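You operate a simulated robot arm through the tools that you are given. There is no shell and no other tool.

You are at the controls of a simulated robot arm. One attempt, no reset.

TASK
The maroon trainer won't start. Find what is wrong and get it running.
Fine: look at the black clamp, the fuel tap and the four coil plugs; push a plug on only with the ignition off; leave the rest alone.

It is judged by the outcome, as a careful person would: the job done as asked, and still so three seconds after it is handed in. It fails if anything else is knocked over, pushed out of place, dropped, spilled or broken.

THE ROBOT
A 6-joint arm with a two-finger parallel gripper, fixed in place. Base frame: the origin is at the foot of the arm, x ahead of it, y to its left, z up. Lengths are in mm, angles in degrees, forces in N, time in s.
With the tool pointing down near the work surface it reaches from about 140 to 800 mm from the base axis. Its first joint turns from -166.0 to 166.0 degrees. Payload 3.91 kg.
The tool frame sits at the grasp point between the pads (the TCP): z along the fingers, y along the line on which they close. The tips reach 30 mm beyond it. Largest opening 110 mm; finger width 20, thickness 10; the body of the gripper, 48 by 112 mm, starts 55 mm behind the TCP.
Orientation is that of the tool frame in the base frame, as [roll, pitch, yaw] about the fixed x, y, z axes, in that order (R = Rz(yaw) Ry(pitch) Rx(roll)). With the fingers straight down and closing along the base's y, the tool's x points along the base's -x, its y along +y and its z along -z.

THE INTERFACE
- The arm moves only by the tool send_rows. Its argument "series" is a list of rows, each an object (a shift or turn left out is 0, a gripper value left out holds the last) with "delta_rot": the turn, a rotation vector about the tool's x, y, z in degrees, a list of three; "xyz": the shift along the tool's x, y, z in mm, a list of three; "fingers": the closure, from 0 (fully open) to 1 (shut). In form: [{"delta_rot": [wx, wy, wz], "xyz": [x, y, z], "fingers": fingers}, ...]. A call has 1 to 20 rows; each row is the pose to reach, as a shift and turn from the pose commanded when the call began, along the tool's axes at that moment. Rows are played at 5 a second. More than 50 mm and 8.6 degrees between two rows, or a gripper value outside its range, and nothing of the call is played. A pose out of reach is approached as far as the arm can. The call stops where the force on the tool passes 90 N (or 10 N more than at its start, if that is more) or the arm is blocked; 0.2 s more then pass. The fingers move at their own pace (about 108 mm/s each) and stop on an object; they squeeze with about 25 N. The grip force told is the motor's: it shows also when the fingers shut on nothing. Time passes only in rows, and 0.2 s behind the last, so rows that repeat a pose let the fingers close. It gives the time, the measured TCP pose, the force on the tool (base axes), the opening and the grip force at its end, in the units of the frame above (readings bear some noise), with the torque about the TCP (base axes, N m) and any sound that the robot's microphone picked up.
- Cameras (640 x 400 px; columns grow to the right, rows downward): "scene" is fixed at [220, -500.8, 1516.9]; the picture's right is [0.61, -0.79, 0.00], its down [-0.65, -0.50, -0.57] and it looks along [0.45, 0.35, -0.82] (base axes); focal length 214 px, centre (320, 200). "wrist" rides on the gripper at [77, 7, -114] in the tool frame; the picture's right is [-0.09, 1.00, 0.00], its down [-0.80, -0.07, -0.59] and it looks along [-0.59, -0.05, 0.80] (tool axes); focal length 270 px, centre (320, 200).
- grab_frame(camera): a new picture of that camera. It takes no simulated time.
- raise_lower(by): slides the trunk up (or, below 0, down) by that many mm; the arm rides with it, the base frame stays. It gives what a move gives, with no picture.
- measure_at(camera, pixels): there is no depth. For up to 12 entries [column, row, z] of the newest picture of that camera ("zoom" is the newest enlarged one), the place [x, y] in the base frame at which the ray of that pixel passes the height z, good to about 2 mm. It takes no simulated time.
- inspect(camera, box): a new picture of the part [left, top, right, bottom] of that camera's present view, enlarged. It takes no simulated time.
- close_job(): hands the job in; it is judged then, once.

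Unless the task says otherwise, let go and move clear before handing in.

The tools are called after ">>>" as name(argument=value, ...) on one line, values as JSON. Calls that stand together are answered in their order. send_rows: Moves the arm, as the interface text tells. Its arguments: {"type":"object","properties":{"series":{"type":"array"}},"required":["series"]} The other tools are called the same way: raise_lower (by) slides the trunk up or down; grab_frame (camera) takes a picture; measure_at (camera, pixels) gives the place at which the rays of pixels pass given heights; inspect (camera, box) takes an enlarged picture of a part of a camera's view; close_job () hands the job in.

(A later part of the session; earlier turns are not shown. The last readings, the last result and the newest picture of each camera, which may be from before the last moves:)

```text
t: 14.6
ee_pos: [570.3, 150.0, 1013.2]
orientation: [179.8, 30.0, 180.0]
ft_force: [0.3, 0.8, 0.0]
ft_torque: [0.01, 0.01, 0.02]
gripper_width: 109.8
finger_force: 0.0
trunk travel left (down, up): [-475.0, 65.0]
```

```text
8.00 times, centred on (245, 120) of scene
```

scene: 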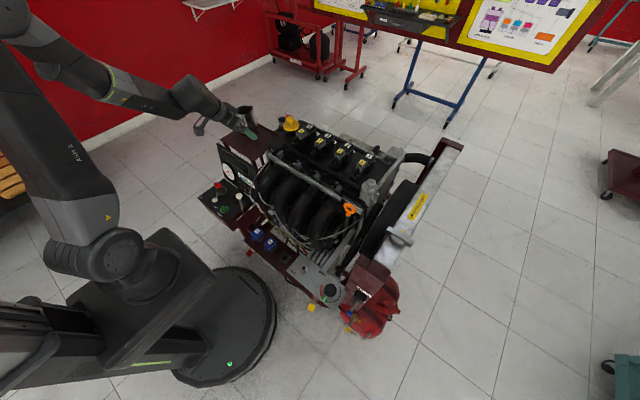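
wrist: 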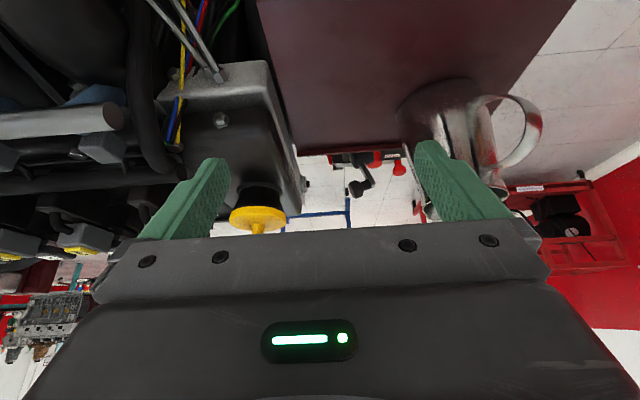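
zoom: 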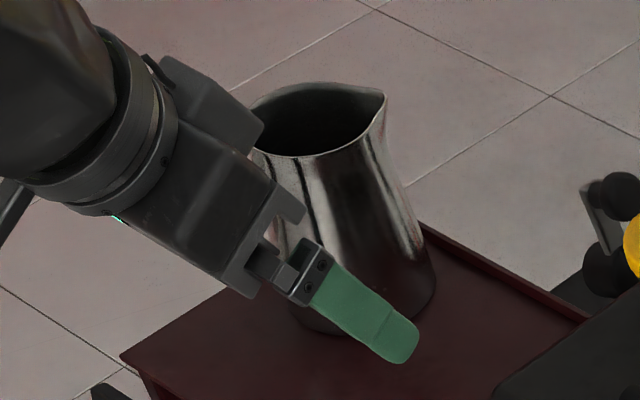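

The tray rail is at z≈895 ending at x≈730; the pitcher's spout is near (726,261) with rim z≈985, and the clamp plane is at x≈828, so coming straight down there with the fingers closing along x keeps about 45 mm clear. I'll rise and untilt first.

>>> send_rows(series=[{"xyz": [-16, 0, -27.5], "delta_rot": [0, 5, 0]}, {"xyz": [-32, 0, -55], "delta_rot": [0, 10, 0]}, {"xyz": [-48, 0, -82.5], "delta_rot": [0, 15, 0]}, {"xyz": [-64, 0, -110], "delta_rot": [0, 20, 0]}, {"xyz": [-80, 0, -137.5], "delta_rot": [0, 25, 0]}, {"xyz": [-95, 0, -164.5], "delta_rot": [0, 30, 0], "fingers": 1}])

>>> send_rows(series=[{"xyz": [-15, 0, 0], "delta_rot": [0, 0, 8.5]}, {"xyz": [-30, 0, 0], "delta_rot": [0, 0, 17]}, {"xyz": [-45, 0, 0], "delta_rot": [0, 0, 25.5]}, {"xyz": [-60, 0, 0], "delta_rot": [0, 0, 34]}, {"xyz": [-75, 0, 0], "delta_rot": [0, 0, 42.5]}, {"xyz": [-90, 0, 0], "delta_rot": [0, 0, 51]}, {"xyz": [-105, 0, 0], "delta_rot": [0, 0, 59.5]}, {"xyz": [-120, 0, 0], "delta_rot": [0, 0, 68]}, {"xyz": [-135, 0, 0], "delta_rot": [0, 0, 76.5]}, {"xyz": [-150, 0, 0], "delta_rot": [0, 0, 85]}, {"xyz": [-160, 0, 0], "delta_rot": [0, 0, 90]}])

>>> grab_frame(camera="wrist")

>>> grab_frame(camera="scene")

```text
t: 16.0
ee_pos: [573.8, 151.2, 1203.0]
orientation: [180.0, 0.0, -180.0]
ft_force: [-0.2, -0.3, 0.7]
ft_torque: [0.0, 0.0, -0.01]
gripper_width: 26.6
finger_force: 0.1
trunk travel left (down, up): [-475.0, 65.0]
```

```text
t: 18.4
ee_pos: [731.2, 152.2, 1201.8]
orientation: [-179.9, 0.1, 89.8]
ft_force: [0.1, -0.6, -0.8]
ft_torque: [-0.02, 0.0, -0.02]
gripper_width: 0.0
finger_force: 25.3
trunk travel left (down, up): [-475.0, 65.0]
```

```text
taken
```

wrist: 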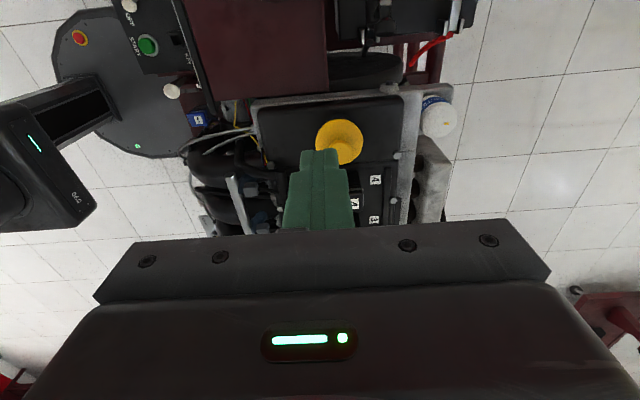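

```text
taken
```

scene: 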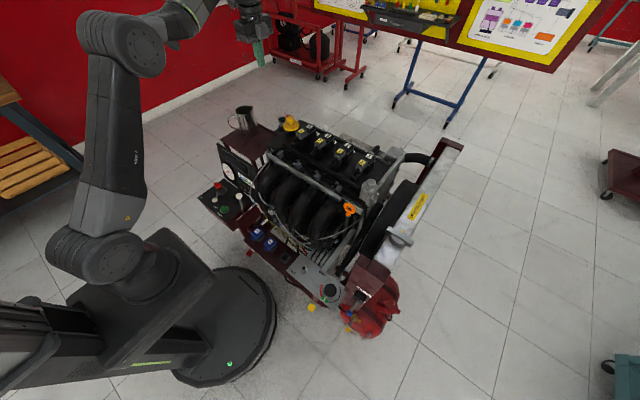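

The closed hand is at (731,152,1202), battery visible at wrist (375,20). I'll go out and down to (828,150,1010) to test reach, beside the raised ball at (828,195,892).

>>> send_rows(series=[{"xyz": [0, 30, 30]}, {"xyz": [0, 60, 60]}, {"xyz": [0, 85, 95]}, {"xyz": [0, 97, 140]}, {"xyz": [0, 97, 190]}])

>>> grab_frame(camera="wrist")

>>> grab_frame(camera="scene")

>>> inspect(camera="scene", box=[225, 70, 325, 150])

```text
t: 19.6
ee_pos: [820.8, 150.2, 1009.6]
orientation: [179.8, 0.1, 90.1]
ft_force: [-0.5, -0.4, 0.0]
ft_torque: [-0.02, 0.01, 0.03]
gripper_width: 0.0
finger_force: 25.1
out of reach, approached as far as the arm can: row 2, 3, 4, 5
trunk travel left (down, up): [-475.0, 65.0]
```

```text
taken
```

wrist: 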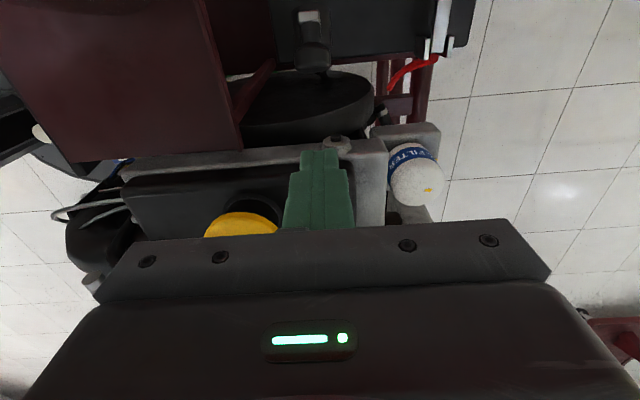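

```text
taken
```

scene: 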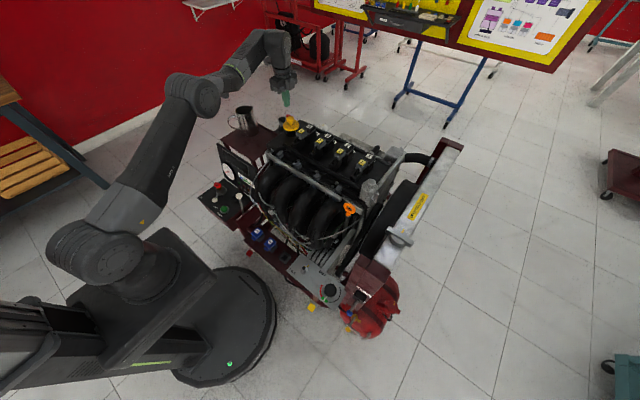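

```text
5.00 times, centred on (275, 110) of scene
```

zoom: 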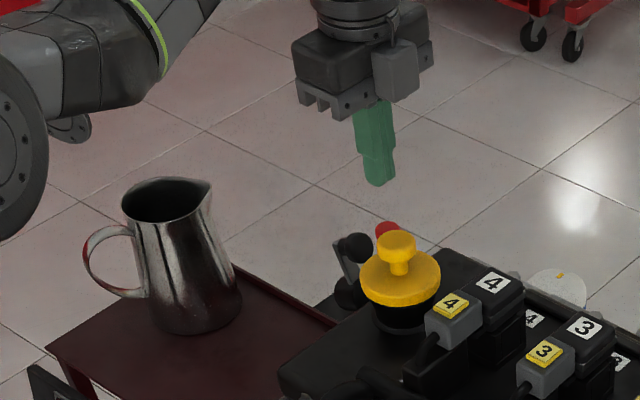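

Reach fell ~8 mm short in x at (821,150,1010); the shoulder is well below the wrist, so raising the trunk 65 mm and working lower should extend reach.

>>> raise_lower(by=65)

```text
t: 20.6
ee_pos: [822.2, 149.8, 1075.5]
orientation: [179.8, 0.0, 90.0]
ft_force: [-0.5, 0.2, -0.1]
ft_torque: [-0.01, -0.02, 0.0]
gripper_width: 0.1
finger_force: 25.1
trunk travel left (down, up): [-540.0, 0.0]
```

Trunk raised; now at (822,150,1075). I'll descend to TCP z≈930 at y 150 and check the view.

>>> send_rows(series=[{"xyz": [0, 0, 40]}, {"xyz": [0, 2, 80]}, {"xyz": [0, 4, 115]}, {"xyz": [0, 6, 145]}])

>>> grab_frame(camera="wrist")

>>> inspect(camera="scene", box=[225, 70, 325, 150])

>>> inspect(camera="wrist", box=[220, 0, 440, 140])

```text
t: 21.6
ee_pos: [825.5, 151.0, 929.4]
orientation: [179.8, 0.0, 90.0]
ft_force: [-0.1, 0.1, 0.8]
ft_torque: [-0.03, 0.01, 0.03]
gripper_width: 0.3
finger_force: 24.8
trunk travel left (down, up): [-540.0, 0.0]
```

```text
taken
```

wrist: 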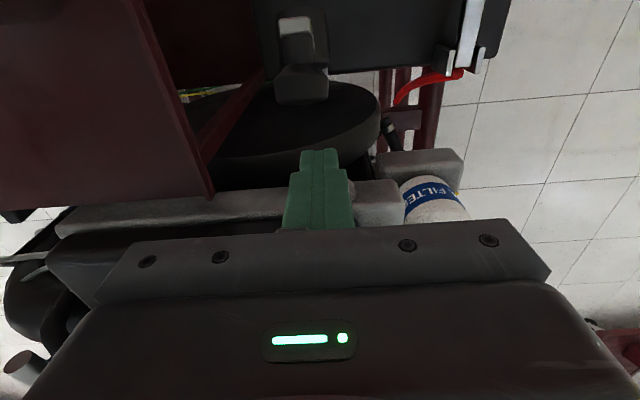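

```text
5.00 times, centred on (275, 110) of scene
```

zoom: 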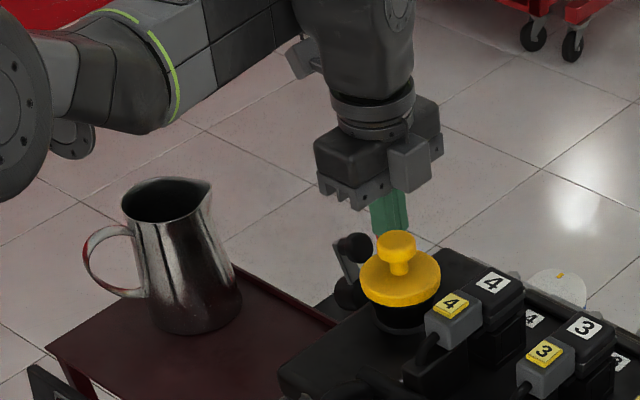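

```text
2.86 times, centred on (330, 70) of wrist
```

zoom: 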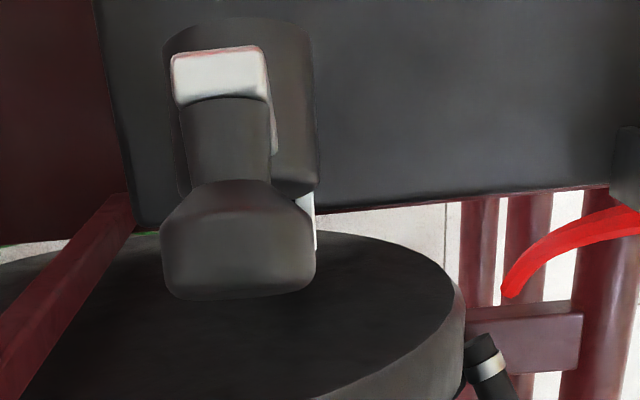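

The knob appears at wrist (302,84) just ahead of the fingertip at (320,155); I'll measure its x to align.

>>> measure_at(camera="wrist", pixels=[[302, 84, 880], [302, 84, 895], [302, 84, 905], [320, 152, 899], [302, 98, 880], [302, 98, 895]])

```text
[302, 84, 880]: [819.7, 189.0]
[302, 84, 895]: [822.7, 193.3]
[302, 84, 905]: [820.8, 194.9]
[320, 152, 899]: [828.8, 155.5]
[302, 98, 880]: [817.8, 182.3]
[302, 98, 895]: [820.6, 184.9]
```

The knob is at (821,193,~893) and the tool at (825.5,151). I'll start pushing it in +y along its arc, first half.

>>> send_rows(series=[{"xyz": [0, -4, 11]}, {"xyz": [15, -4, 11]}, {"xyz": [27, -4, 11]}, {"xyz": [39, -4, 11]}, {"xyz": [50, -4, 13]}, {"xyz": [60, -4, 15]}, {"xyz": [70, -4, 18]}, {"xyz": [77, -4, 20]}])

>>> grab_frame(camera="wrist")

>>> inspect(camera="scene", box=[225, 70, 325, 150])

```text
t: 23.4
ee_pos: [819.7, 224.7, 911.2]
orientation: [179.8, -0.1, 90.1]
ft_force: [-0.2, 0.3, -0.6]
ft_torque: [0.0, 0.0, 0.0]
gripper_width: 0.0
finger_force: 25.3
out of reach, approached as far as the arm can: row 7, 8
trunk travel left (down, up): [-540.0, 0.0]
```

```text
taken
```

wrist: 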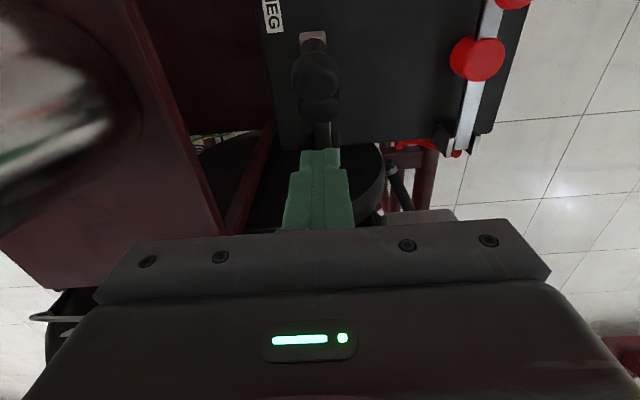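

```text
5.00 times, centred on (275, 110) of scene
```

zoom: 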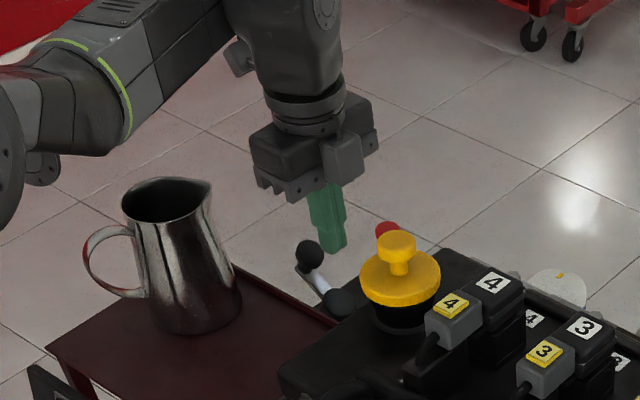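

The lever is swinging (knob now at wrist (317,75), NEG label visible at (272,15)); pitcher untouched. Vertical reach ends at r≈850, so I'll tilt the fingers about 20° toward +y, and measure the knob now.

>>> measure_at(camera="scene", pixels=[[273, 121, 840], [273, 121, 860], [273, 121, 880]])

>>> measure_at(camera="wrist", pixels=[[316, 75, 840], [316, 75, 860], [316, 75, 880], [313, 38, 830], [313, 38, 850], [478, 58, 760], [510, 0, 780]])

>>> inspect(camera="wrist", box=[250, 0, 450, 160])

```text
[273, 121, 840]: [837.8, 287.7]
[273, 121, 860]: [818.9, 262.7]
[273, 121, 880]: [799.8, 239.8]
```

```text
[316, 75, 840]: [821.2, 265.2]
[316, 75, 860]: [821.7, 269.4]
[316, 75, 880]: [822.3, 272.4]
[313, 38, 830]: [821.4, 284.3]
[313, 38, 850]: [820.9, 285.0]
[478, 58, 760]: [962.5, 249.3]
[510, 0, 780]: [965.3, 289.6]
```

```text
2.50 times, centred on (350, 80) of wrist
```

zoom: 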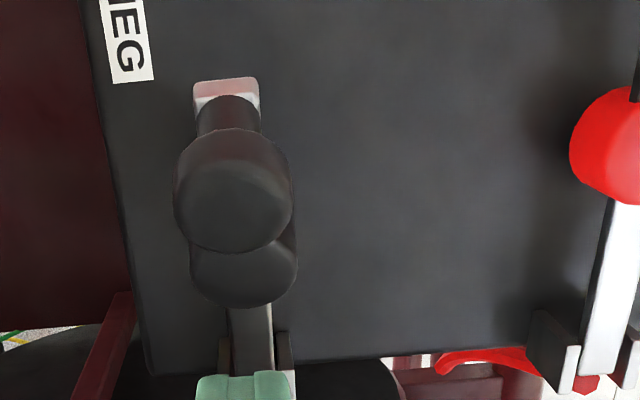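

The knob is now at (821,267,860), bar ~30° from flat. I'll lift slightly, tilt 20° so the fingers point toward +y, and push the knob down along the rest of its arc.

>>> send_rows(series=[{"xyz": [0, 0, -14], "delta_rot": [0, 5, 0]}, {"xyz": [5, 0, -14], "delta_rot": [0, 10, 0]}, {"xyz": [10, 0, -14], "delta_rot": [0, 15, 0]}, {"xyz": [15, 0, -9], "delta_rot": [0, 20, 0]}, {"xyz": [27, 0, 8], "delta_rot": [0, 20, 0]}, {"xyz": [37, 0, 21], "delta_rot": [0, 20, 0]}])

>>> grab_frame(camera="wrist")

>>> inspect(camera="scene", box=[225, 70, 325, 150])

```text
t: 24.8
ee_pos: [819.0, 263.3, 891.0]
orientation: [179.8, -20.0, 90.1]
ft_force: [-0.4, -0.2, -1.0]
ft_torque: [0.0, 0.04, 0.01]
gripper_width: 0.0
finger_force: 24.9
trunk travel left (down, up): [-540.0, 0.0]
```

```text
taken
```

wrist: 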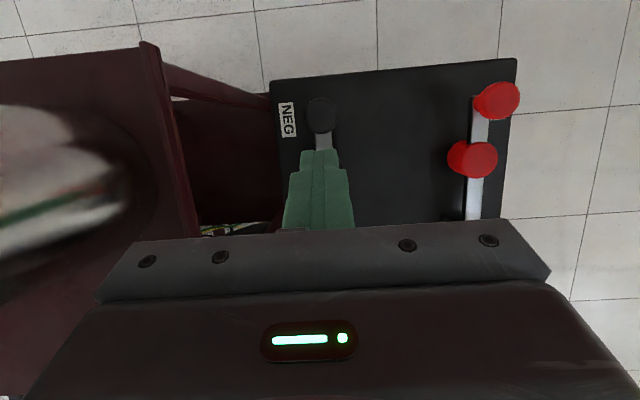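

```text
5.00 times, centred on (275, 110) of scene
```

zoom: 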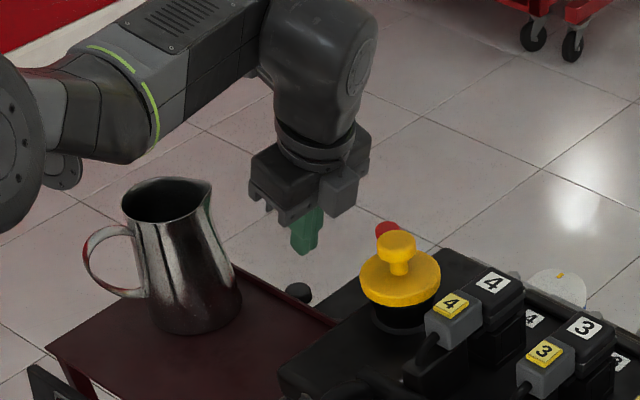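

The lever seems to have dropped ahead of the finger (knob at scene zoom (297,292), wrist (322,115)). I'll measure and enlarge to see if it is home like the red one.

>>> measure_at(camera="scene", pixels=[[270.4, 128.4, 780], [270.4, 128.4, 800], [270.4, 128.4, 820]])

>>> measure_at(camera="wrist", pixels=[[321, 112, 780], [321, 112, 800], [321, 112, 820], [500, 97, 780], [500, 97, 800], [472, 157, 780]])

>>> inspect(camera="wrist", box=[260, 50, 540, 225])

```text
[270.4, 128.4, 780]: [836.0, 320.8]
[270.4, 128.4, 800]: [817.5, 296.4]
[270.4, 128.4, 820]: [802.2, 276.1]
```

```text
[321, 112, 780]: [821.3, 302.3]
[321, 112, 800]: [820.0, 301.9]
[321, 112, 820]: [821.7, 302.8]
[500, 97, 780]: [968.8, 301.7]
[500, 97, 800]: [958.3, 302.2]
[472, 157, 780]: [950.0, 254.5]
```

```text
2.29 times, centred on (400, 138) of wrist
```

zoom: 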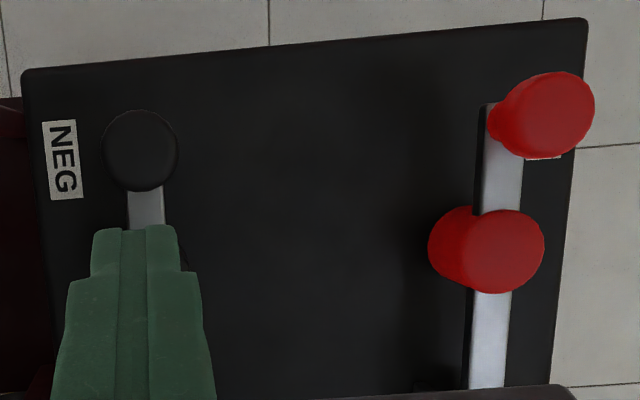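

The knob is at about (821,302,798) and the red one reaches y≈301, so the black bar is about flat. I'll bring the tip over the knob and press gently to confirm it's seated.

>>> send_rows(series=[{"xyz": [20.4, 0, 21.2]}, {"xyz": [13.5, 0, 40]}, {"xyz": [9.4, 0, 51.3]}, {"xyz": [7, 0, 57.9]}])

>>> inspect(camera="scene", box=[225, 70, 325, 150])

>>> grab_frame(camera="wrist")

```text
t: 25.8
ee_pos: [814.0, 287.6, 838.2]
orientation: [179.8, -20.1, 90.1]
ft_force: [0.5, -0.4, 0.0]
ft_torque: [-0.02, 0.0, -0.01]
gripper_width: 0.0
finger_force: 25.5
out of reach, approached as far as the arm can: row 3, 4
trunk travel left (down, up): [-540.0, 0.0]
```

```text
5.00 times, centred on (275, 110) of scene
```

zoom: 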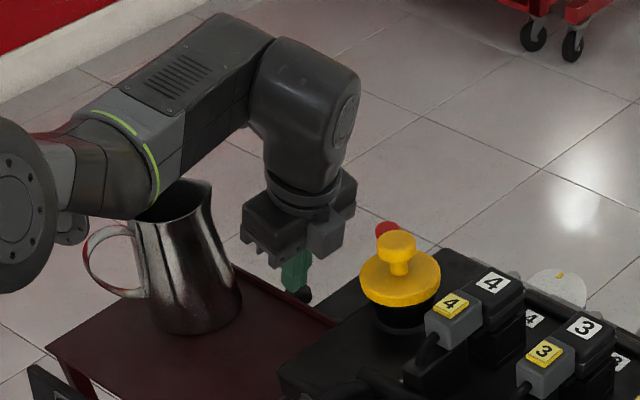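

```text
taken
```

wrist: 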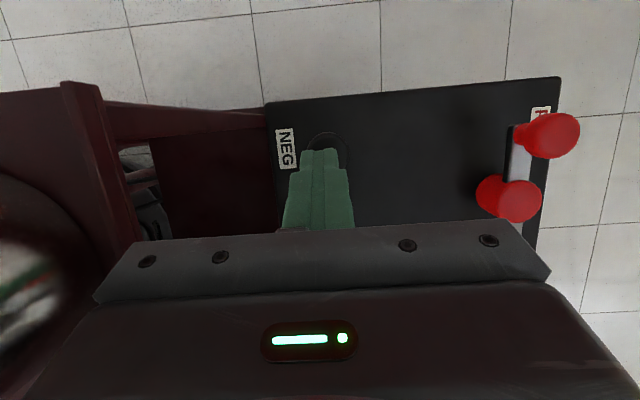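

The tip is over the knob (wrist (322,150)) at (814,298,810) with no contact yet and reach limiting; lowering the trunk moves the hand straight down without reach loss. I'll lower in small steps and watch the force.

>>> raise_lower(by=-6)

```text
t: 26.4
ee_pos: [815.5, 288.1, 832.7]
orientation: [179.6, -20.1, 90.1]
ft_force: [-0.7, 0.1, 2.1]
ft_torque: [0.01, 0.02, 0.05]
gripper_width: 0.1
finger_force: 24.7
trunk travel left (down, up): [-534.0, 6.0]
```

>>> raise_lower(by=-5)

```text
t: 26.9
ee_pos: [814.8, 286.7, 831.8]
orientation: [179.2, -20.2, 90.3]
ft_force: [1.3, -0.5, 21.5]
ft_torque: [0.03, -0.04, -0.02]
gripper_width: 0.1
finger_force: 24.0
trunk travel left (down, up): [-529.0, 11.0]
```

Force rose to 21 N with the tip barely moving (z 831.8), so the bar meets something firm. A bit more press to see whether it still travels onto the post.

>>> raise_lower(by=-6)

>>> inspect(camera="wrist", box=[260, 80, 600, 240])

```text
t: 27.5
ee_pos: [815.4, 287.9, 831.7]
orientation: [178.8, -20.4, 90.3]
ft_force: [1.2, 2.1, 46.8]
ft_torque: [0.13, -0.05, -0.09]
gripper_width: 0.1
finger_force: 25.0
trunk travel left (down, up): [-523.0, 17.0]
```

```text
1.88 times, centred on (430, 160) of wrist
```

zoom: 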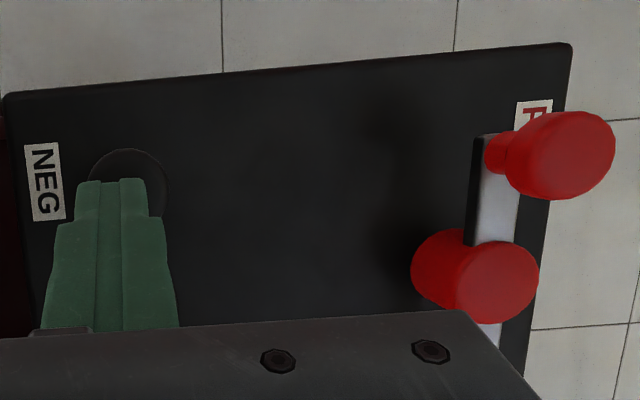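

A firm stop at 47 N with no travel: the clamp is down home. I'll release by raising the trunk, then back up vertically and untilt.

>>> raise_lower(by=17)

>>> send_rows(series=[{"xyz": [-10, 0, -28]}, {"xyz": [-20, 0, -56]}, {"xyz": [-34, 0, -94], "delta_rot": [0, -4, 0]}, {"xyz": [-48, 0, -131], "delta_rot": [0, -8, 0]}, {"xyz": [-62, 0, -165], "delta_rot": [0, -14, 0]}, {"xyz": [-80, 0, -190], "delta_rot": [0, -20, 0]}])

>>> grab_frame(camera="wrist")

>>> inspect(camera="scene", box=[225, 70, 325, 150])

```text
t: 28.1
ee_pos: [813.4, 288.1, 835.5]
orientation: [179.8, -20.0, 89.9]
ft_force: [-0.3, -1.0, 0.7]
ft_torque: [-0.02, 0.03, -0.03]
gripper_width: 0.1
finger_force: 24.6
trunk travel left (down, up): [-540.0, 0.0]
```

```text
t: 29.5
ee_pos: [814.2, 146.5, 989.7]
orientation: [179.7, 0.1, 89.9]
ft_force: [0.7, -0.2, 0.9]
ft_torque: [0.01, -0.02, 0.01]
gripper_width: 0.1
finger_force: 24.8
trunk travel left (down, up): [-540.0, 0.0]
```

```text
taken
```

wrist: 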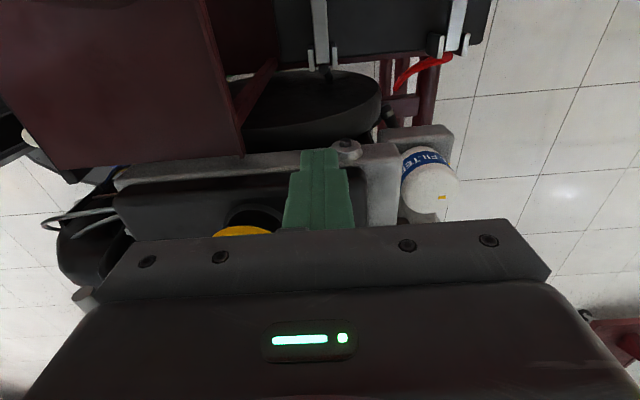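

```text
5.00 times, centred on (275, 110) of scene
```

zoom: 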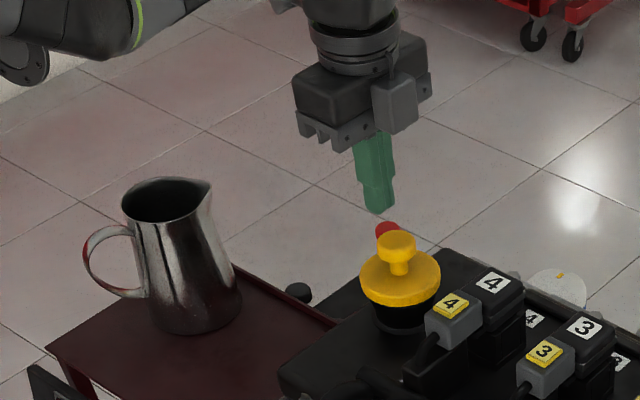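

Both bars now lie flat on the battery (scene zoom knob at (297,292)). Next, the ignition panel: I'll rise, cross over at safe height, and descend beyond the panel on the +y side so the camera looks back at it.

>>> send_rows(series=[{"xyz": [0, 0, -50]}, {"xyz": [0, 0, -100]}, {"xyz": [0, 0, -150]}, {"xyz": [0, 0, -190]}, {"xyz": [23, -43, -190]}, {"xyz": [46, -86, -190]}, {"xyz": [69, -129, -190]}, {"xyz": [92, -172, -190]}, {"xyz": [115, -215, -190]}, {"xyz": [138, -258, -190]}, {"xyz": [161, -301, -190]}, {"xyz": [184, -344, -190]}, {"xyz": [207, -387, -190]}, {"xyz": [235, -430, -190]}, {"xyz": [235, -430, -145]}, {"xyz": [235, -430, -100]}, {"xyz": [235, -430, -55]}, {"xyz": [235, -430, -10]}, {"xyz": [235, -430, 30]}])

>>> grab_frame(camera="wrist")

>>> grab_frame(camera="scene")

```text
refused: row 14 steps farther than a row can; nothing moved
```

```text
taken
```

wrist: 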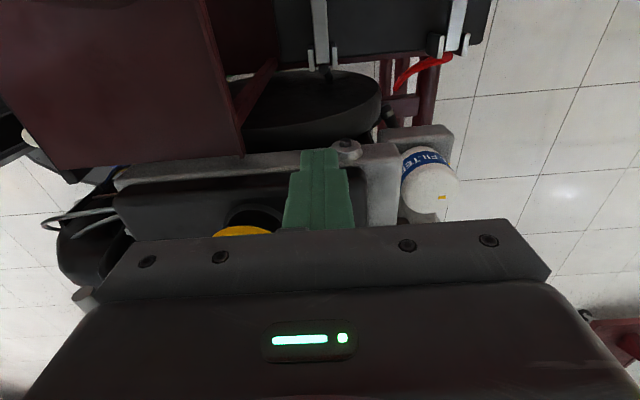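

```text
taken
```

scene: 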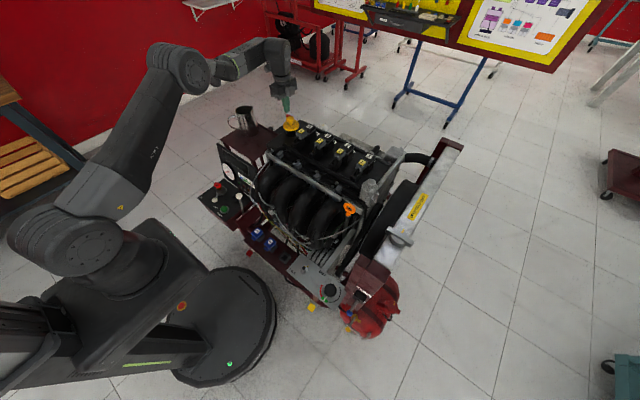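

One row was a hair over 50 mm so nothing moved; I'll resend with even steps.

>>> send_rows(series=[{"xyz": [0, 0, -48]}, {"xyz": [0, 0, -96]}, {"xyz": [0, 0, -144]}, {"xyz": [0, 0, -190]}, {"xyz": [23, -43, -190]}, {"xyz": [46, -86, -190]}, {"xyz": [69, -129, -190]}, {"xyz": [92, -172, -190]}, {"xyz": [115, -215, -190]}, {"xyz": [138, -258, -190]}, {"xyz": [161, -301, -190]}, {"xyz": [184, -344, -190]}, {"xyz": [207, -387, -190]}, {"xyz": [230, -430, -190]}, {"xyz": [235, -430, -145]}, {"xyz": [235, -430, -100]}, {"xyz": [235, -430, -55]}, {"xyz": [235, -430, -10]}, {"xyz": [235, -430, 30]}])

>>> grab_frame(camera="wrist")

>>> grab_frame(camera="scene")

```text
t: 33.5
ee_pos: [384.4, 385.4, 955.8]
orientation: [179.7, 0.0, 89.9]
ft_force: [0.2, -0.5, -0.3]
ft_torque: [0.0, 0.05, -0.01]
gripper_width: 0.2
finger_force: 24.9
out of reach, approached as far as the arm can: row 3, 4
trunk travel left (down, up): [-540.0, 0.0]
```

```text
taken
```

wrist: 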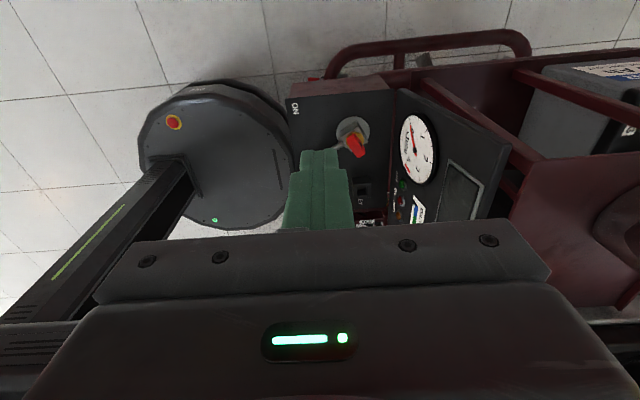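

```text
taken
```

scene: 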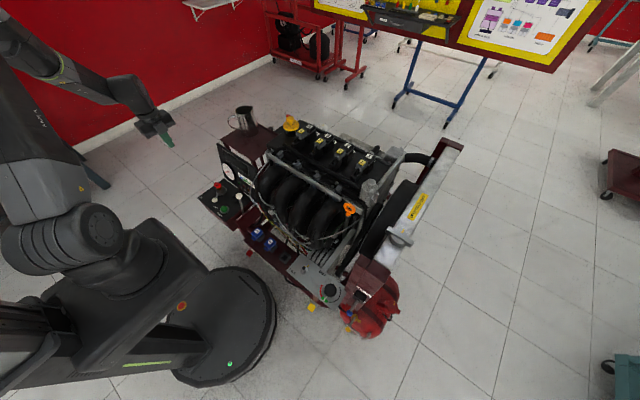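

The panel is at wrist (345,150) but the closed fingers hide part. I'll open them and look again.

>>> send_rows(series=[{"fingers": 0}, {"xyz": [20, 0, 0], "fingers": 0}, {"xyz": [30, 0, 0], "fingers": 0}])

>>> grab_frame(camera="wrist")

>>> inspect(camera="wrist", box=[240, 80, 460, 240])

```text
t: 34.3
ee_pos: [384.2, 413.9, 957.2]
orientation: [179.7, 0.0, 89.9]
ft_force: [0.1, -0.3, -1.0]
ft_torque: [0.0, 0.01, 0.0]
gripper_width: 109.9
finger_force: 0.1
trunk travel left (down, up): [-540.0, 0.0]
```

```text
taken
```

wrist: 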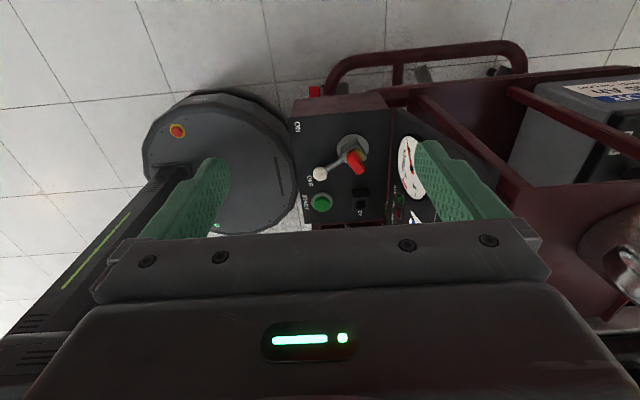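

```text
2.50 times, centred on (350, 160) of wrist
```

zoom: 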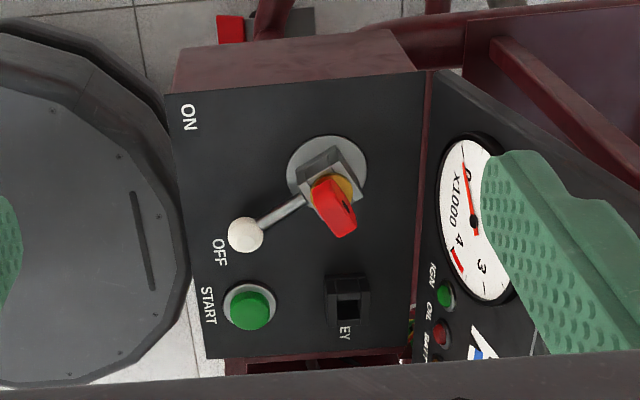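

The white lever knob (zoom (245,235)) points at OFF; ON lies toward +y at (190,118); START button at (250,308). I'll triangulate knob, pivot and START with both cameras.

>>> measure_at(camera="wrist", pixels=[[320, 174, 700], [320, 174, 750], [320, 174, 800], [353, 147, 700], [353, 147, 750], [322, 203.2, 700], [322, 203.2, 750], [298, 127, 700], [298, 127, 750], [308, 180, 700]])

>>> measure_at(camera="scene", pixels=[[215.25, 200, 700], [215.25, 200, 750], [215.25, 200, 800], [221.75, 192.25, 700], [221.75, 192.25, 750], [224.4, 209.1, 700], [224.4, 209.1, 750], [201.5, 197.8, 700], [201.5, 197.8, 750], [216, 207, 700]])

```text
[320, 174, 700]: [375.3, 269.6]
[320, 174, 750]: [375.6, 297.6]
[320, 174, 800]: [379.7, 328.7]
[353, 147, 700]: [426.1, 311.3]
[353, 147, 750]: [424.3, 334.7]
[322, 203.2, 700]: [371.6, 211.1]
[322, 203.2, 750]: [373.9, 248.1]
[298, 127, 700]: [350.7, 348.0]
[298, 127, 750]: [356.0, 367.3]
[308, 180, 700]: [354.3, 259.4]
```

```text
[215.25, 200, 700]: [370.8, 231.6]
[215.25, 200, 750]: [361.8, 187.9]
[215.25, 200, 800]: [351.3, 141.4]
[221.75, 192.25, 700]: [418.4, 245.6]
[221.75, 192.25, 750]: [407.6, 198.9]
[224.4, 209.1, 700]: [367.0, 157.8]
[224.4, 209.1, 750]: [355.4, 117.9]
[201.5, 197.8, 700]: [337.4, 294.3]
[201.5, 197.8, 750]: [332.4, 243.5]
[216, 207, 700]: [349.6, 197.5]
```

Knob at about (375,255,673), pivot (428,289,653), START (372,185,665), panel surface z≈656; ON means swinging the knob to about (372,319). I'll close the fingers and come down at (375,222) between START and the knob, stopping at tip z≈720 first.

>>> send_rows(series=[{"xyz": [-40, -2, 0], "fingers": 1}, {"xyz": [-80, -4, 0]}, {"xyz": [-120, -6, 0]}, {"xyz": [-160, -8, 0]}, {"xyz": [-192, -9, 0]}, {"xyz": [-192, -9, 45]}, {"xyz": [-192, -9, 90]}, {"xyz": [-192, -9, 135]}, {"xyz": [-192, -9, 175]}, {"xyz": [-192, -9, 207]}])

>>> grab_frame(camera="wrist")

>>> inspect(camera="scene", box=[180, 150, 280, 230])

```text
t: 36.5
ee_pos: [377.4, 223.4, 751.0]
orientation: [179.7, -0.2, 90.0]
ft_force: [-0.1, 0.3, -0.2]
ft_torque: [-0.03, 0.03, -0.02]
gripper_width: 0.0
finger_force: 25.1
trunk travel left (down, up): [-540.0, 0.0]
```

```text
taken
```

wrist: 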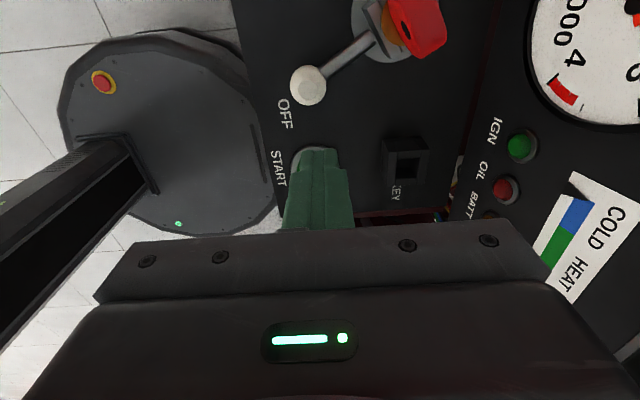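

```text
5.00 times, centred on (230, 190) of scene
```

zoom: 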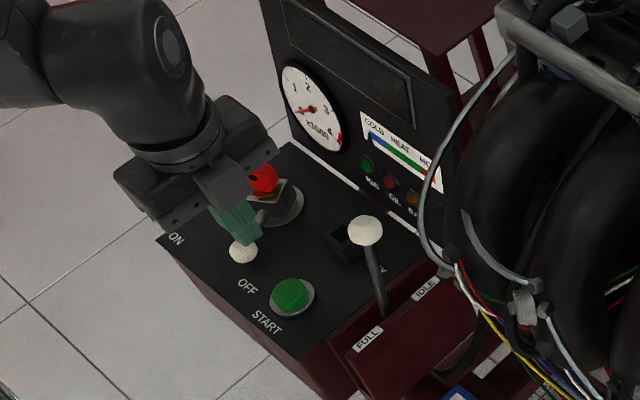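

Knob now at wrist (308,85). I'll refine its position and the START position from this close view.

>>> measure_at(camera="wrist", pixels=[[308, 85, 665], [308, 85, 675], [308, 85, 685], [316, 155, 665], [285, 113, 656], [385, 30, 660]])

```text
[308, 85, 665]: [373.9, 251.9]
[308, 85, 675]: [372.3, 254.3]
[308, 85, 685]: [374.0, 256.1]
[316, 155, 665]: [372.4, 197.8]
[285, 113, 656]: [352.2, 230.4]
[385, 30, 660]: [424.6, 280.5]
```

Knob confirmed at (373,254,673). I'll lower to tip z 668 and sweep the knob along its arc toward ON.

>>> send_rows(series=[{"xyz": [0, 0, 30]}, {"xyz": [0, 0, 53]}, {"xyz": [9.6, 2.6, 53]}, {"xyz": [22, -3, 53]}, {"xyz": [37, -12, 53]}, {"xyz": [54, -17, 53]}, {"xyz": [64.6, -18, 53]}, {"xyz": [71.6, -17.5, 53]}])

>>> grab_frame(camera="wrist")

>>> inspect(camera="scene", box=[180, 150, 280, 230])

```text
t: 38.3
ee_pos: [359.8, 294.2, 697.3]
orientation: [179.8, -0.1, 90.0]
ft_force: [0.9, 0.4, 0.2]
ft_torque: [0.01, 0.01, 0.03]
gripper_width: 0.1
finger_force: 25.0
trunk travel left (down, up): [-540.0, 0.0]
```

```text
taken
```

wrist: 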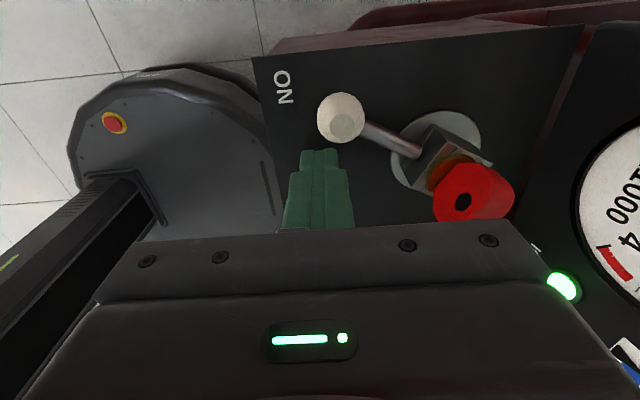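

```text
5.00 times, centred on (230, 190) of scene
```

zoom: 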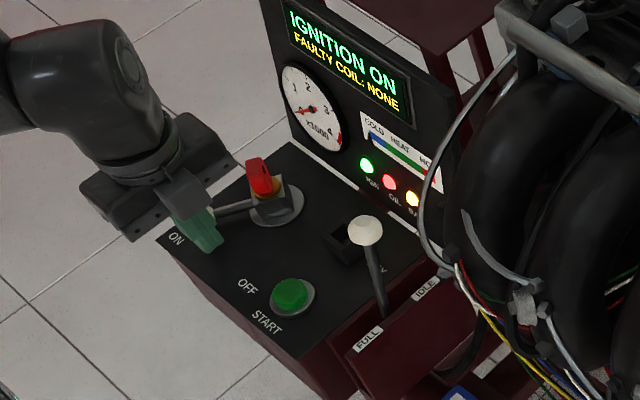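

The display reads "IGNITION ON / FAULTY COIL: NONE" and the lamps are lit, so power is back and the coil plugs are good. Next I'll try START: lift, move over the button at (372,185) and press gently to hear what it does.

>>> send_rows(series=[{"xyz": [-6, 0, 0]}, {"xyz": [-8, 0, -35]}, {"xyz": [-25, 4, -65]}, {"xyz": [-65, 8, -65]}, {"xyz": [-109, 12, -65]}, {"xyz": [-109, 12, -40]}])

>>> grab_frame(camera="wrist")

>>> inspect(camera="scene", box=[180, 150, 280, 230])

```text
t: 39.7
ee_pos: [367.5, 183.7, 738.5]
orientation: [179.8, -0.2, 89.9]
ft_force: [0.6, 0.2, 0.3]
ft_torque: [0.0, 0.04, 0.01]
gripper_width: 0.1
finger_force: 25.3
trunk travel left (down, up): [-540.0, 0.0]
```

```text
taken
```

wrist: 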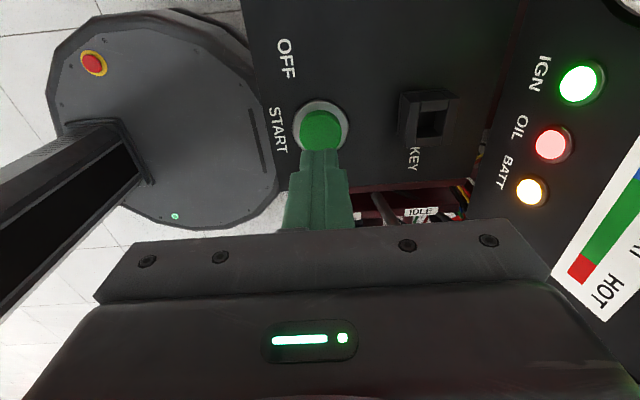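

```text
5.00 times, centred on (230, 190) of scene
```

zoom: 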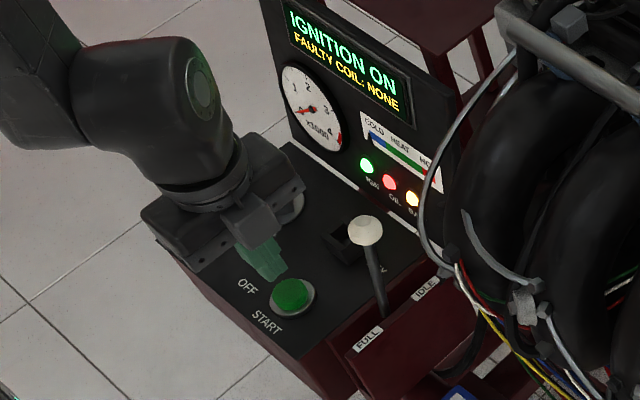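

Ignition still shows ON; START is at wrist (321,130). I'll check its exact position before pressing.

>>> measure_at(camera="wrist", pixels=[[320, 128, 660], [320, 128, 665], [320, 128, 670]])

>>> inspect(camera="scene", box=[225, 185, 265, 220])

```text
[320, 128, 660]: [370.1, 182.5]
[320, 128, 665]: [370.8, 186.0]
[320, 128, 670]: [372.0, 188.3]
```

```text
11.43 times, centred on (245, 202) of scene
```

zoom: 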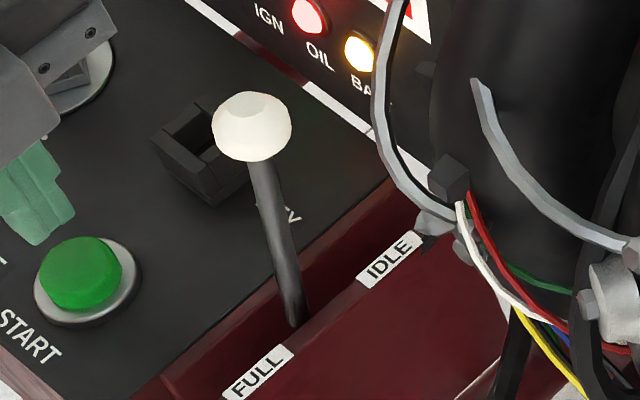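

Button centre is about (371,186). I'll press down to tip z≈659 in small steps and hold a couple of seconds.

>>> send_rows(series=[{"xyz": [2, 3, 25]}, {"xyz": [2, 3, 38]}, {"xyz": [2, 3, 43]}, {"xyz": [2, 3, 46]}, {"xyz": [2, 3, 49]}, {"xyz": [2, 3, 49]}, {"xyz": [2, 3, 49]}, {"xyz": [2, 3, 49]}])

>>> inspect(camera="scene", box=[180, 150, 280, 230])

```text
t: 41.0
ee_pos: [373.4, 187.5, 698.8]
orientation: [178.9, -1.0, 89.8]
ft_force: [-1.1, -5.9, 44.5]
ft_torque: [-0.24, 0.09, -0.01]
gripper_width: 0.2
finger_force: 25.4
trunk travel left (down, up): [-540.0, 0.0]
heard: click
stopped in row 6: the force on the tool passed its limit at 93 N (the readings are from after the stop); the commanded pose is now the measured one
```

```text
5.00 times, centred on (230, 190) of scene
```

zoom: 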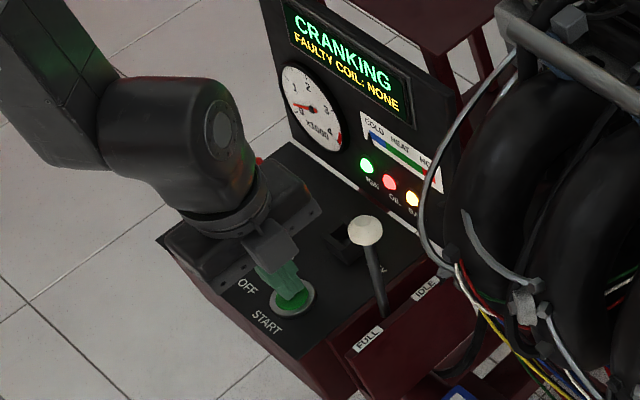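

The display shows CRANKING with the button pressed (z 698.8, 44 N). I'll hold still for about a second and a half to see whether it catches.

>>> send_rows(series=[{"xyz": [0, 0, 0]}, {"xyz": [0, 0, 0]}, {"xyz": [0, 0, 0]}, {"xyz": [0, 0, 0]}, {"xyz": [0, 0, 0]}, {"xyz": [0, 0, 0]}])

>>> inspect(camera="scene", box=[180, 150, 280, 230])

```text
t: 41.3
ee_pos: [375.2, 187.1, 695.3]
orientation: [179.4, -0.5, 89.7]
ft_force: [-10.0, -9.5, 69.8]
ft_torque: [-0.44, 0.5, 0.15]
gripper_width: 0.0
finger_force: 25.7
trunk travel left (down, up): [-540.0, 0.0]
stopped in row 1: the force on the tool passed its limit at 378 N (the readings are from after the stop); the commanded pose is now the measured one
```

```text
5.00 times, centred on (230, 190) of scene
```

zoom: 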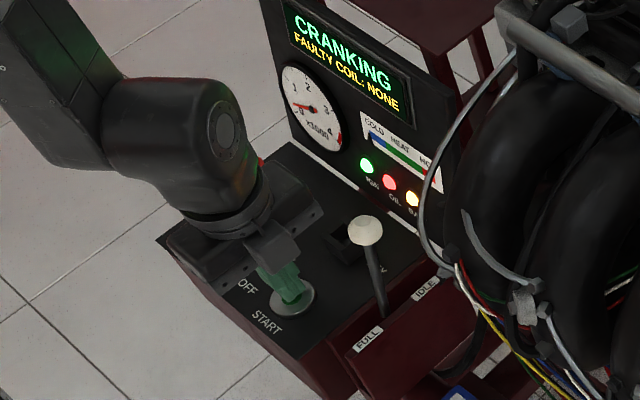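

The force spiked, so I'm easing off right away; cranking started but no catch yet.

>>> send_rows(series=[{"xyz": [0, 0, -4]}, {"xyz": [0, 0, -4]}, {"xyz": [0, 0, -4]}])

>>> inspect(camera="scene", box=[180, 150, 280, 230])

```text
t: 42.1
ee_pos: [374.4, 189.3, 698.7]
orientation: [179.4, -0.5, 89.7]
ft_force: [-16.5, -11.2, 34.3]
ft_torque: [-0.42, 0.62, -0.05]
gripper_width: 0.0
finger_force: 24.6
trunk travel left (down, up): [-540.0, 0.0]
```

```text
5.00 times, centred on (230, 190) of scene
```

zoom: 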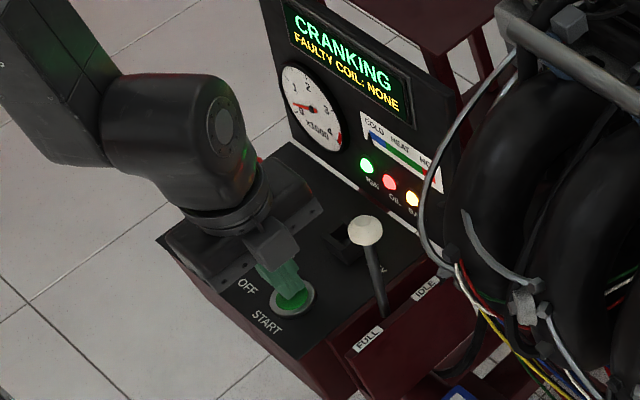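

Now a steady 34 N and still CRANKING. I'll hold here briefly.

>>> send_rows(series=[{"xyz": [0, 0, -1]}, {"xyz": [0, 0, -1]}, {"xyz": [0, 0, -1]}, {"xyz": [0, 0, -1]}, {"xyz": [0, 0, -1]}])

>>> inspect(camera="scene", box=[180, 150, 280, 230])

```text
t: 43.3
ee_pos: [377.3, 189.1, 699.3]
orientation: [179.4, -0.6, 90.0]
ft_force: [-12.8, -7.7, 23.7]
ft_torque: [-0.32, 0.48, 0.0]
gripper_width: 0.0
finger_force: 25.3
trunk travel left (down, up): [-540.0, 0.0]
```

```text
5.00 times, centred on (230, 190) of scene
```

zoom: 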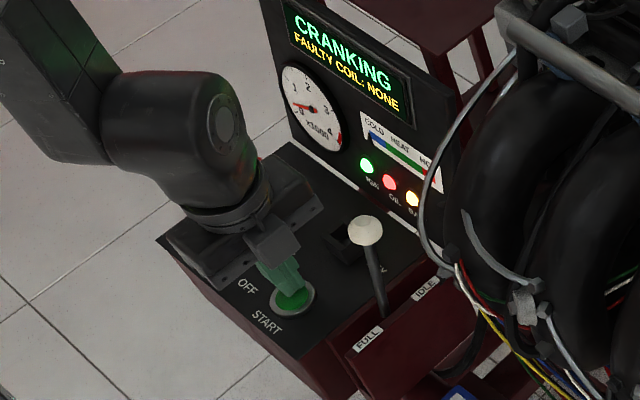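

It cranks but won't fire, and coils are reported fine, so the tap (lever across its pipe) is the second fault: no fuel. I'll release START, rise, and travel over to the tap side, turning the hand back to yaw 180.

>>> send_rows(series=[{"xyz": [0, 0, -15]}, {"xyz": [0, 0, -60]}, {"xyz": [0, 0, -108]}, {"xyz": [0, 0, -156]}, {"xyz": [0, 0, -204]}, {"xyz": [0, 0, -252]}, {"xyz": [0, 0, -300]}])

>>> inspect(camera="scene", box=[180, 150, 280, 230])

```text
t: 44.9
ee_pos: [372.8, 185.7, 996.8]
orientation: [179.4, -0.5, 89.9]
ft_force: [-0.1, -0.5, -0.7]
ft_torque: [-0.03, 0.01, -0.03]
gripper_width: 0.0
finger_force: 25.0
trunk travel left (down, up): [-540.0, 0.0]
```

```text
5.00 times, centred on (230, 190) of scene
```

zoom: 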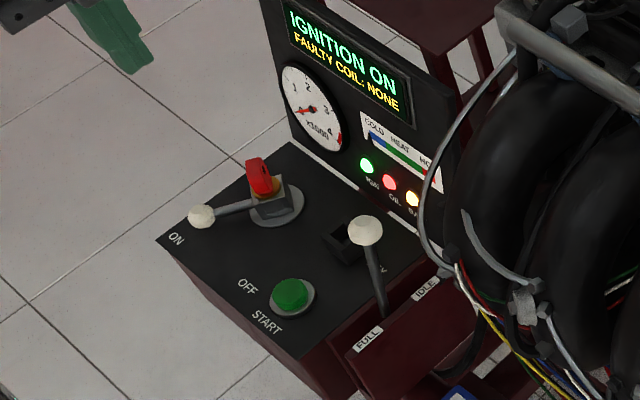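

START is released undamaged and the display is back to IGNITION ON. Now crossing at z≈1000 to the tap side.

>>> send_rows(series=[{"xyz": [-47.8, -11, 0], "delta_rot": [0, 0, -6.4]}, {"xyz": [-95.6, -22, 0], "delta_rot": [0, 0, -12.8]}, {"xyz": [-143.4, -33, 0], "delta_rot": [0, 0, -19.2]}, {"xyz": [-191.2, -44, 0], "delta_rot": [0, 0, -25.6]}, {"xyz": [-239, -55, 0], "delta_rot": [0, 0, -32]}, {"xyz": [-286.8, -66, 0], "delta_rot": [0, 0, -38.4]}, {"xyz": [-334.6, -77, 0], "delta_rot": [0, 0, -44.8]}, {"xyz": [-382.4, -88, 0], "delta_rot": [0, 0, -51.2]}, {"xyz": [-430.2, -99, 0], "delta_rot": [0, 0, -57.6]}, {"xyz": [-478, -110, 0], "delta_rot": [0, 0, -64]}, {"xyz": [-525.8, -121, 0], "delta_rot": [0, 0, -70.4]}, {"xyz": [-573.6, -132, 0], "delta_rot": [0, 0, -76.8]}, {"xyz": [-621.4, -143, 0], "delta_rot": [0, 0, -83.2]}, {"xyz": [-669.2, -154, 0], "delta_rot": [0, 0, -89.6]}, {"xyz": [-716, -165, 0], "delta_rot": [0, 0, -89.6]}])

>>> grab_frame(camera="wrist")

>>> grab_frame(camera="scene")

```text
t: 48.1
ee_pos: [203.0, -528.3, 988.2]
orientation: [179.3, 0.6, 179.5]
ft_force: [-0.2, 0.3, 1.3]
ft_torque: [0.01, -0.02, -0.02]
gripper_width: 0.1
finger_force: 25.5
trunk travel left (down, up): [-540.0, 0.0]
```

```text
taken
```

wrist: 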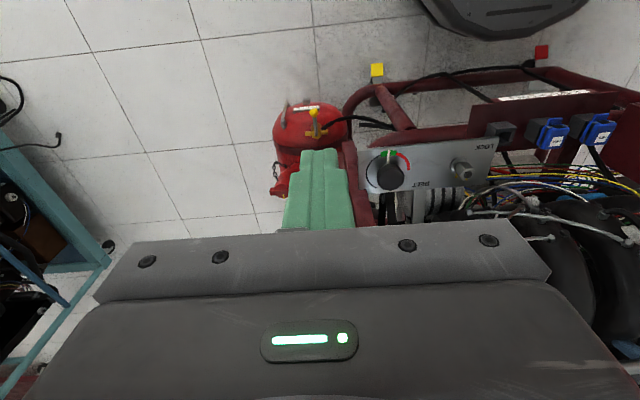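

```text
taken
```

scene: 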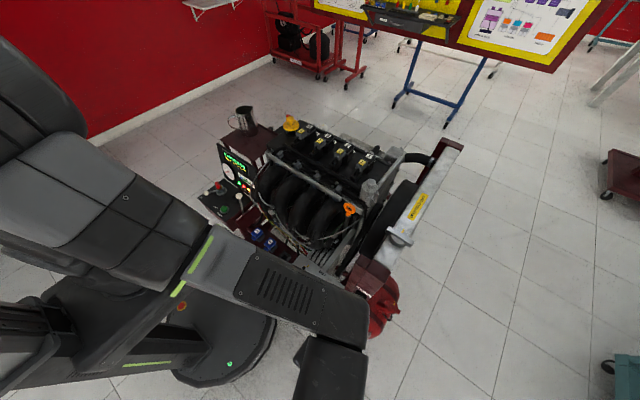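

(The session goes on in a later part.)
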